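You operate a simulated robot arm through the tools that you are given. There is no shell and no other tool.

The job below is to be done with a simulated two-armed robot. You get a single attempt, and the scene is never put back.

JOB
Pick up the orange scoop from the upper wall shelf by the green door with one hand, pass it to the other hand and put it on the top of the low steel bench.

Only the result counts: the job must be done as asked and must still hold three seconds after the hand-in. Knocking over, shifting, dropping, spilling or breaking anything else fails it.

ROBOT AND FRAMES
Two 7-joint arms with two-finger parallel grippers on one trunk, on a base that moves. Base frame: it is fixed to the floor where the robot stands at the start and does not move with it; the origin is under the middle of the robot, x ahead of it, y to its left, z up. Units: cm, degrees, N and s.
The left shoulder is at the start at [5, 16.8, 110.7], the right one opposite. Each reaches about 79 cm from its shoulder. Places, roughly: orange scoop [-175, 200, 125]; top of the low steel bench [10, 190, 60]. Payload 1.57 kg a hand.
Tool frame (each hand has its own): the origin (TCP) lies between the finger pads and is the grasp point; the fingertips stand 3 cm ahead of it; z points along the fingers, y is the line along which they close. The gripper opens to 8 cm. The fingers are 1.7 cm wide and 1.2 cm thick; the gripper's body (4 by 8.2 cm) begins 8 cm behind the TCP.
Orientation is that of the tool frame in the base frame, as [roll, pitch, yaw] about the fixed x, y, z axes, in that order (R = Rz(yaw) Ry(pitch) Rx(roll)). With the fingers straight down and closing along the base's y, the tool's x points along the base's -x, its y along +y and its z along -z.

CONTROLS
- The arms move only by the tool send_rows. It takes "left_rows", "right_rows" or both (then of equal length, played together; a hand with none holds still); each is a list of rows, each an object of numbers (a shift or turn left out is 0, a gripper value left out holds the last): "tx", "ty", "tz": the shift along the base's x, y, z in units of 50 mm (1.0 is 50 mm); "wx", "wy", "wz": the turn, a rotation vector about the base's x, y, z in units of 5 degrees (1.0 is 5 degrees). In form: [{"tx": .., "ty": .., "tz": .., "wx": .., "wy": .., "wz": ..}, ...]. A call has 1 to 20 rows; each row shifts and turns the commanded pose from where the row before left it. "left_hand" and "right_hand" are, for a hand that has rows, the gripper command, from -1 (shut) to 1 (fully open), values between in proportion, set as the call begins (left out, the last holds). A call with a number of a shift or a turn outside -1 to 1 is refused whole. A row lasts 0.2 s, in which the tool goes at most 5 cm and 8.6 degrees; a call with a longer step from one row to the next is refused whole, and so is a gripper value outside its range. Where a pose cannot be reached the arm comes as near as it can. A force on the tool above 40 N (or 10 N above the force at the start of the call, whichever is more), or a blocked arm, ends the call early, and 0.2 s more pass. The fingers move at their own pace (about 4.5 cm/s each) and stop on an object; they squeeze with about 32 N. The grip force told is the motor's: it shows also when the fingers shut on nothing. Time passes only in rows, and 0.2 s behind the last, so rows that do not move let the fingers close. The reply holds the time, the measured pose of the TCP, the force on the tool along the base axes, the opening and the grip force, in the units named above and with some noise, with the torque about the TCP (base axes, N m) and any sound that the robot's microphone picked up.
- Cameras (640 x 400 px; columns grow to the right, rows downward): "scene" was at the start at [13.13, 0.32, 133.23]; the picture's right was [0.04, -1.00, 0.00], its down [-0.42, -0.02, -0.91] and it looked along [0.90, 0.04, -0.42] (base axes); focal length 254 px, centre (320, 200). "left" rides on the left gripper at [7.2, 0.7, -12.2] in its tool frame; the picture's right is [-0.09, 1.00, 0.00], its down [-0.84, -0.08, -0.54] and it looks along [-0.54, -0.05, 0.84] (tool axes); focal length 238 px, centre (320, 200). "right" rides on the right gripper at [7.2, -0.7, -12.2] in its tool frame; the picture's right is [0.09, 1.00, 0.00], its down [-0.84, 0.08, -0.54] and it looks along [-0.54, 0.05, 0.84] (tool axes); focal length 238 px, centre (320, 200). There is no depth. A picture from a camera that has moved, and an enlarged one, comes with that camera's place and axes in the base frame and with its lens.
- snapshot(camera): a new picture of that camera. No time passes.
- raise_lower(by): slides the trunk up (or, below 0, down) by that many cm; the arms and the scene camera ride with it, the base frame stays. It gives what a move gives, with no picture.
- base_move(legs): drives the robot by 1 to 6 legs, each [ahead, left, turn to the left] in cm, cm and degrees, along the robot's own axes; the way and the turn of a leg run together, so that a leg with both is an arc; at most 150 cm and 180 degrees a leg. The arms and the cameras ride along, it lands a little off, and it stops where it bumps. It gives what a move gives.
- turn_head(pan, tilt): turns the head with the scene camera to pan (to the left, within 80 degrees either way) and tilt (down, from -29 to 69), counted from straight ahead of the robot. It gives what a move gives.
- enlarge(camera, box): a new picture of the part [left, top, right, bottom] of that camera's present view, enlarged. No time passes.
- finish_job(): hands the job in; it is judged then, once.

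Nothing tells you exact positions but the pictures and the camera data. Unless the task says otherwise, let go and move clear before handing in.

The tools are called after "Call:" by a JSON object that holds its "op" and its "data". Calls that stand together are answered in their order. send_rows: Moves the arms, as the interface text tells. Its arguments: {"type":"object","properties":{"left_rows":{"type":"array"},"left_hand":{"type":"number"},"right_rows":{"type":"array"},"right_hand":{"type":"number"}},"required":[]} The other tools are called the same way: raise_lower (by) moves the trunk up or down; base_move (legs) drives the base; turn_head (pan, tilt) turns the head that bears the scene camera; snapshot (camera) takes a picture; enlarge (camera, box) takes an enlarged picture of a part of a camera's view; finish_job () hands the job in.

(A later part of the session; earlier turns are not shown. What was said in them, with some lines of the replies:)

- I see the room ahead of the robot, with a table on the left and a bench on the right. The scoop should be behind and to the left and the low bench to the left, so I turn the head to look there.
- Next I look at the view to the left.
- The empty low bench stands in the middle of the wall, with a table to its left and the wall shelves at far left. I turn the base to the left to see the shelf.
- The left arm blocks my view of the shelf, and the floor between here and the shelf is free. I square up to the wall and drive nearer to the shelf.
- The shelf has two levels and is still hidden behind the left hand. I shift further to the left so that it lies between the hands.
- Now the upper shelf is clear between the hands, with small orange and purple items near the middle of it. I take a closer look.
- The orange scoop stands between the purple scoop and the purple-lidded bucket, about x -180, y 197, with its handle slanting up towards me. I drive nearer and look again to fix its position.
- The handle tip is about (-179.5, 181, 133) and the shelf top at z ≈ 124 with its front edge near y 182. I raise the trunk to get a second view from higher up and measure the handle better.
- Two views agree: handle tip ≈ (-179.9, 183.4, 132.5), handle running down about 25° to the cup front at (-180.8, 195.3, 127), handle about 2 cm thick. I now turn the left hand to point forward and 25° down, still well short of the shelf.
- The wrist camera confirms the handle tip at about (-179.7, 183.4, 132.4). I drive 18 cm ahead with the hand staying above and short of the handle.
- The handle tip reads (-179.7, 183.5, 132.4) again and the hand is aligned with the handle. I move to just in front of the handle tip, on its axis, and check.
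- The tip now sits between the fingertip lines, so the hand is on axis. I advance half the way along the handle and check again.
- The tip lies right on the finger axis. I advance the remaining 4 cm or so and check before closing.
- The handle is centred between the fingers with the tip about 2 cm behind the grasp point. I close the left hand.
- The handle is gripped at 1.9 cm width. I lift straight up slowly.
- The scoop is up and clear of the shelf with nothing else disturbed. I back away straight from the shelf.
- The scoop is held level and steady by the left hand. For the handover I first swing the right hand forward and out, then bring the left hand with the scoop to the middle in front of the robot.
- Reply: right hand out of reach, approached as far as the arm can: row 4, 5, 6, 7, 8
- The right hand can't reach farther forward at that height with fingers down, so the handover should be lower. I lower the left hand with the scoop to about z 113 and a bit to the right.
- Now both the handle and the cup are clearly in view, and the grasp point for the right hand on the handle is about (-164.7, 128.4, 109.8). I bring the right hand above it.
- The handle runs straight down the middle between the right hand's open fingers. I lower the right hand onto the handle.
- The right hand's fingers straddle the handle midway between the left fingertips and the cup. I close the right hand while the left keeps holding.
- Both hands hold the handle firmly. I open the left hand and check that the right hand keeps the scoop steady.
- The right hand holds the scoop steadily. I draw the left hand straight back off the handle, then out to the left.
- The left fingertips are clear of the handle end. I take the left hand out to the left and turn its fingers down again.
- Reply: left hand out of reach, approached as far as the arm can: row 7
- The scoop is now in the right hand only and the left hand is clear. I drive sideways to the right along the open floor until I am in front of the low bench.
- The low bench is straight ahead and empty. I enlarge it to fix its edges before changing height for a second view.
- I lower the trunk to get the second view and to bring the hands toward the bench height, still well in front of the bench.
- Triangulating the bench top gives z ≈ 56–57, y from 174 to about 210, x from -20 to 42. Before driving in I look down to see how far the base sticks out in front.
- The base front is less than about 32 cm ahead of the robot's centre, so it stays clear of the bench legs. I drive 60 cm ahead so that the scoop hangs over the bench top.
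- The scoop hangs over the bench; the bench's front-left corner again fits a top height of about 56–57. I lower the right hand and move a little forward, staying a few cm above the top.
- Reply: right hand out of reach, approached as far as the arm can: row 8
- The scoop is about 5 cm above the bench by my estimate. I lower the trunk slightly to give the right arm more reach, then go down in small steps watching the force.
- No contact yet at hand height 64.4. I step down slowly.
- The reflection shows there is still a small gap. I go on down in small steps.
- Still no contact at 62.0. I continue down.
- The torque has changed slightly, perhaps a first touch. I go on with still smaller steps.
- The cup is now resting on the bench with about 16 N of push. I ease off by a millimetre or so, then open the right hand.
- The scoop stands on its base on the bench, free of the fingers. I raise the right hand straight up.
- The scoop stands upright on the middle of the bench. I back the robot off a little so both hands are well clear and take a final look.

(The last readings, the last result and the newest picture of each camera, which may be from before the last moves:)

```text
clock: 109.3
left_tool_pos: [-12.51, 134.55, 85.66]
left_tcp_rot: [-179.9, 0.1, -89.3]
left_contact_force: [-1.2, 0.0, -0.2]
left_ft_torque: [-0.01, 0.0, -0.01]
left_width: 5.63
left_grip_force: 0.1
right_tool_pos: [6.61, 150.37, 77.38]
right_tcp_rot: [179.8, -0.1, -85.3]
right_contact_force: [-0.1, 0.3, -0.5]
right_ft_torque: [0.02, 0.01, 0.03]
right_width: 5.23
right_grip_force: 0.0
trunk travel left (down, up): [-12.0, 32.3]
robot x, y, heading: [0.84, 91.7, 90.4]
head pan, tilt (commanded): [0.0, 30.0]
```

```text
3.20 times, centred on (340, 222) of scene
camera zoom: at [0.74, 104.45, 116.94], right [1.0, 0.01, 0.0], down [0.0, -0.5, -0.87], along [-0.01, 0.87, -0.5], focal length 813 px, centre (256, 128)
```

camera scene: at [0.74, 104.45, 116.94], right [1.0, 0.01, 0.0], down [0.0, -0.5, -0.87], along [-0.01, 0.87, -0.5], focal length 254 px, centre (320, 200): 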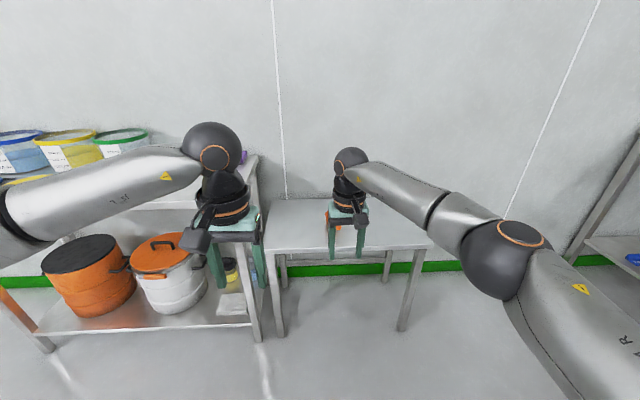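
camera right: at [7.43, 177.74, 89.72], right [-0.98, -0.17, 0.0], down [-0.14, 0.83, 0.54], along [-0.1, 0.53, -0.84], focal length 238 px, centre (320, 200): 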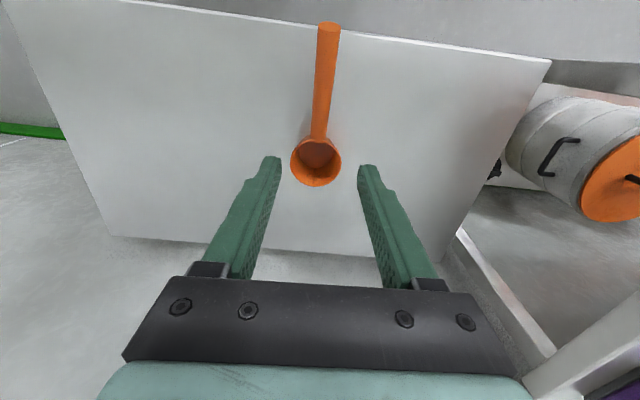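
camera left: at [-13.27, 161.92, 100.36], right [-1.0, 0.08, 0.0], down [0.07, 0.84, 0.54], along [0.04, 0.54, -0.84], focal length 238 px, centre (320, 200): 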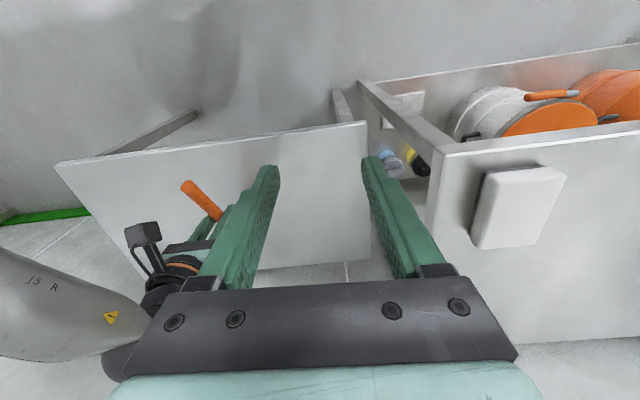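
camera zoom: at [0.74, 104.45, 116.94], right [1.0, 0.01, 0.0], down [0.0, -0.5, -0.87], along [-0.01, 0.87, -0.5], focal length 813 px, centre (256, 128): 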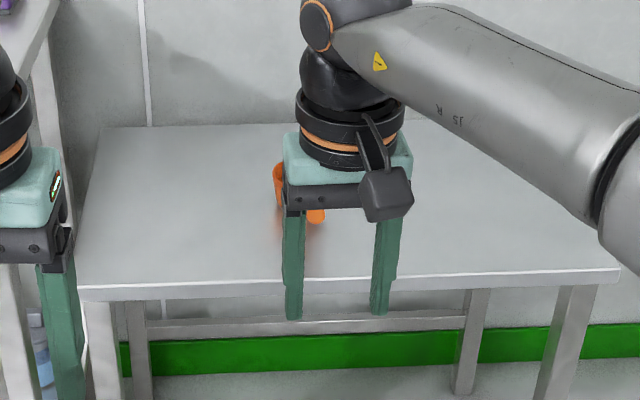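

The orange scoop stands upright and free on top of the low bench, and both hands are empty and well clear. Nothing else has been touched, so I hand the job in.

Call:
{"op": "finish_job", "data": {}}

```text
The job is handed in.
```

The orange scoop is standing upright on its base, near the middle of the low steel bench. I took it from the upper shelf with the left hand and passed it to the right hand in mid-air. I then set it down with the right hand and let go.

I saw no sign of anything else being touched or moved. Before handing in, both hands were empty and I had backed the robot away from the bench. The judged result has not come back to me.
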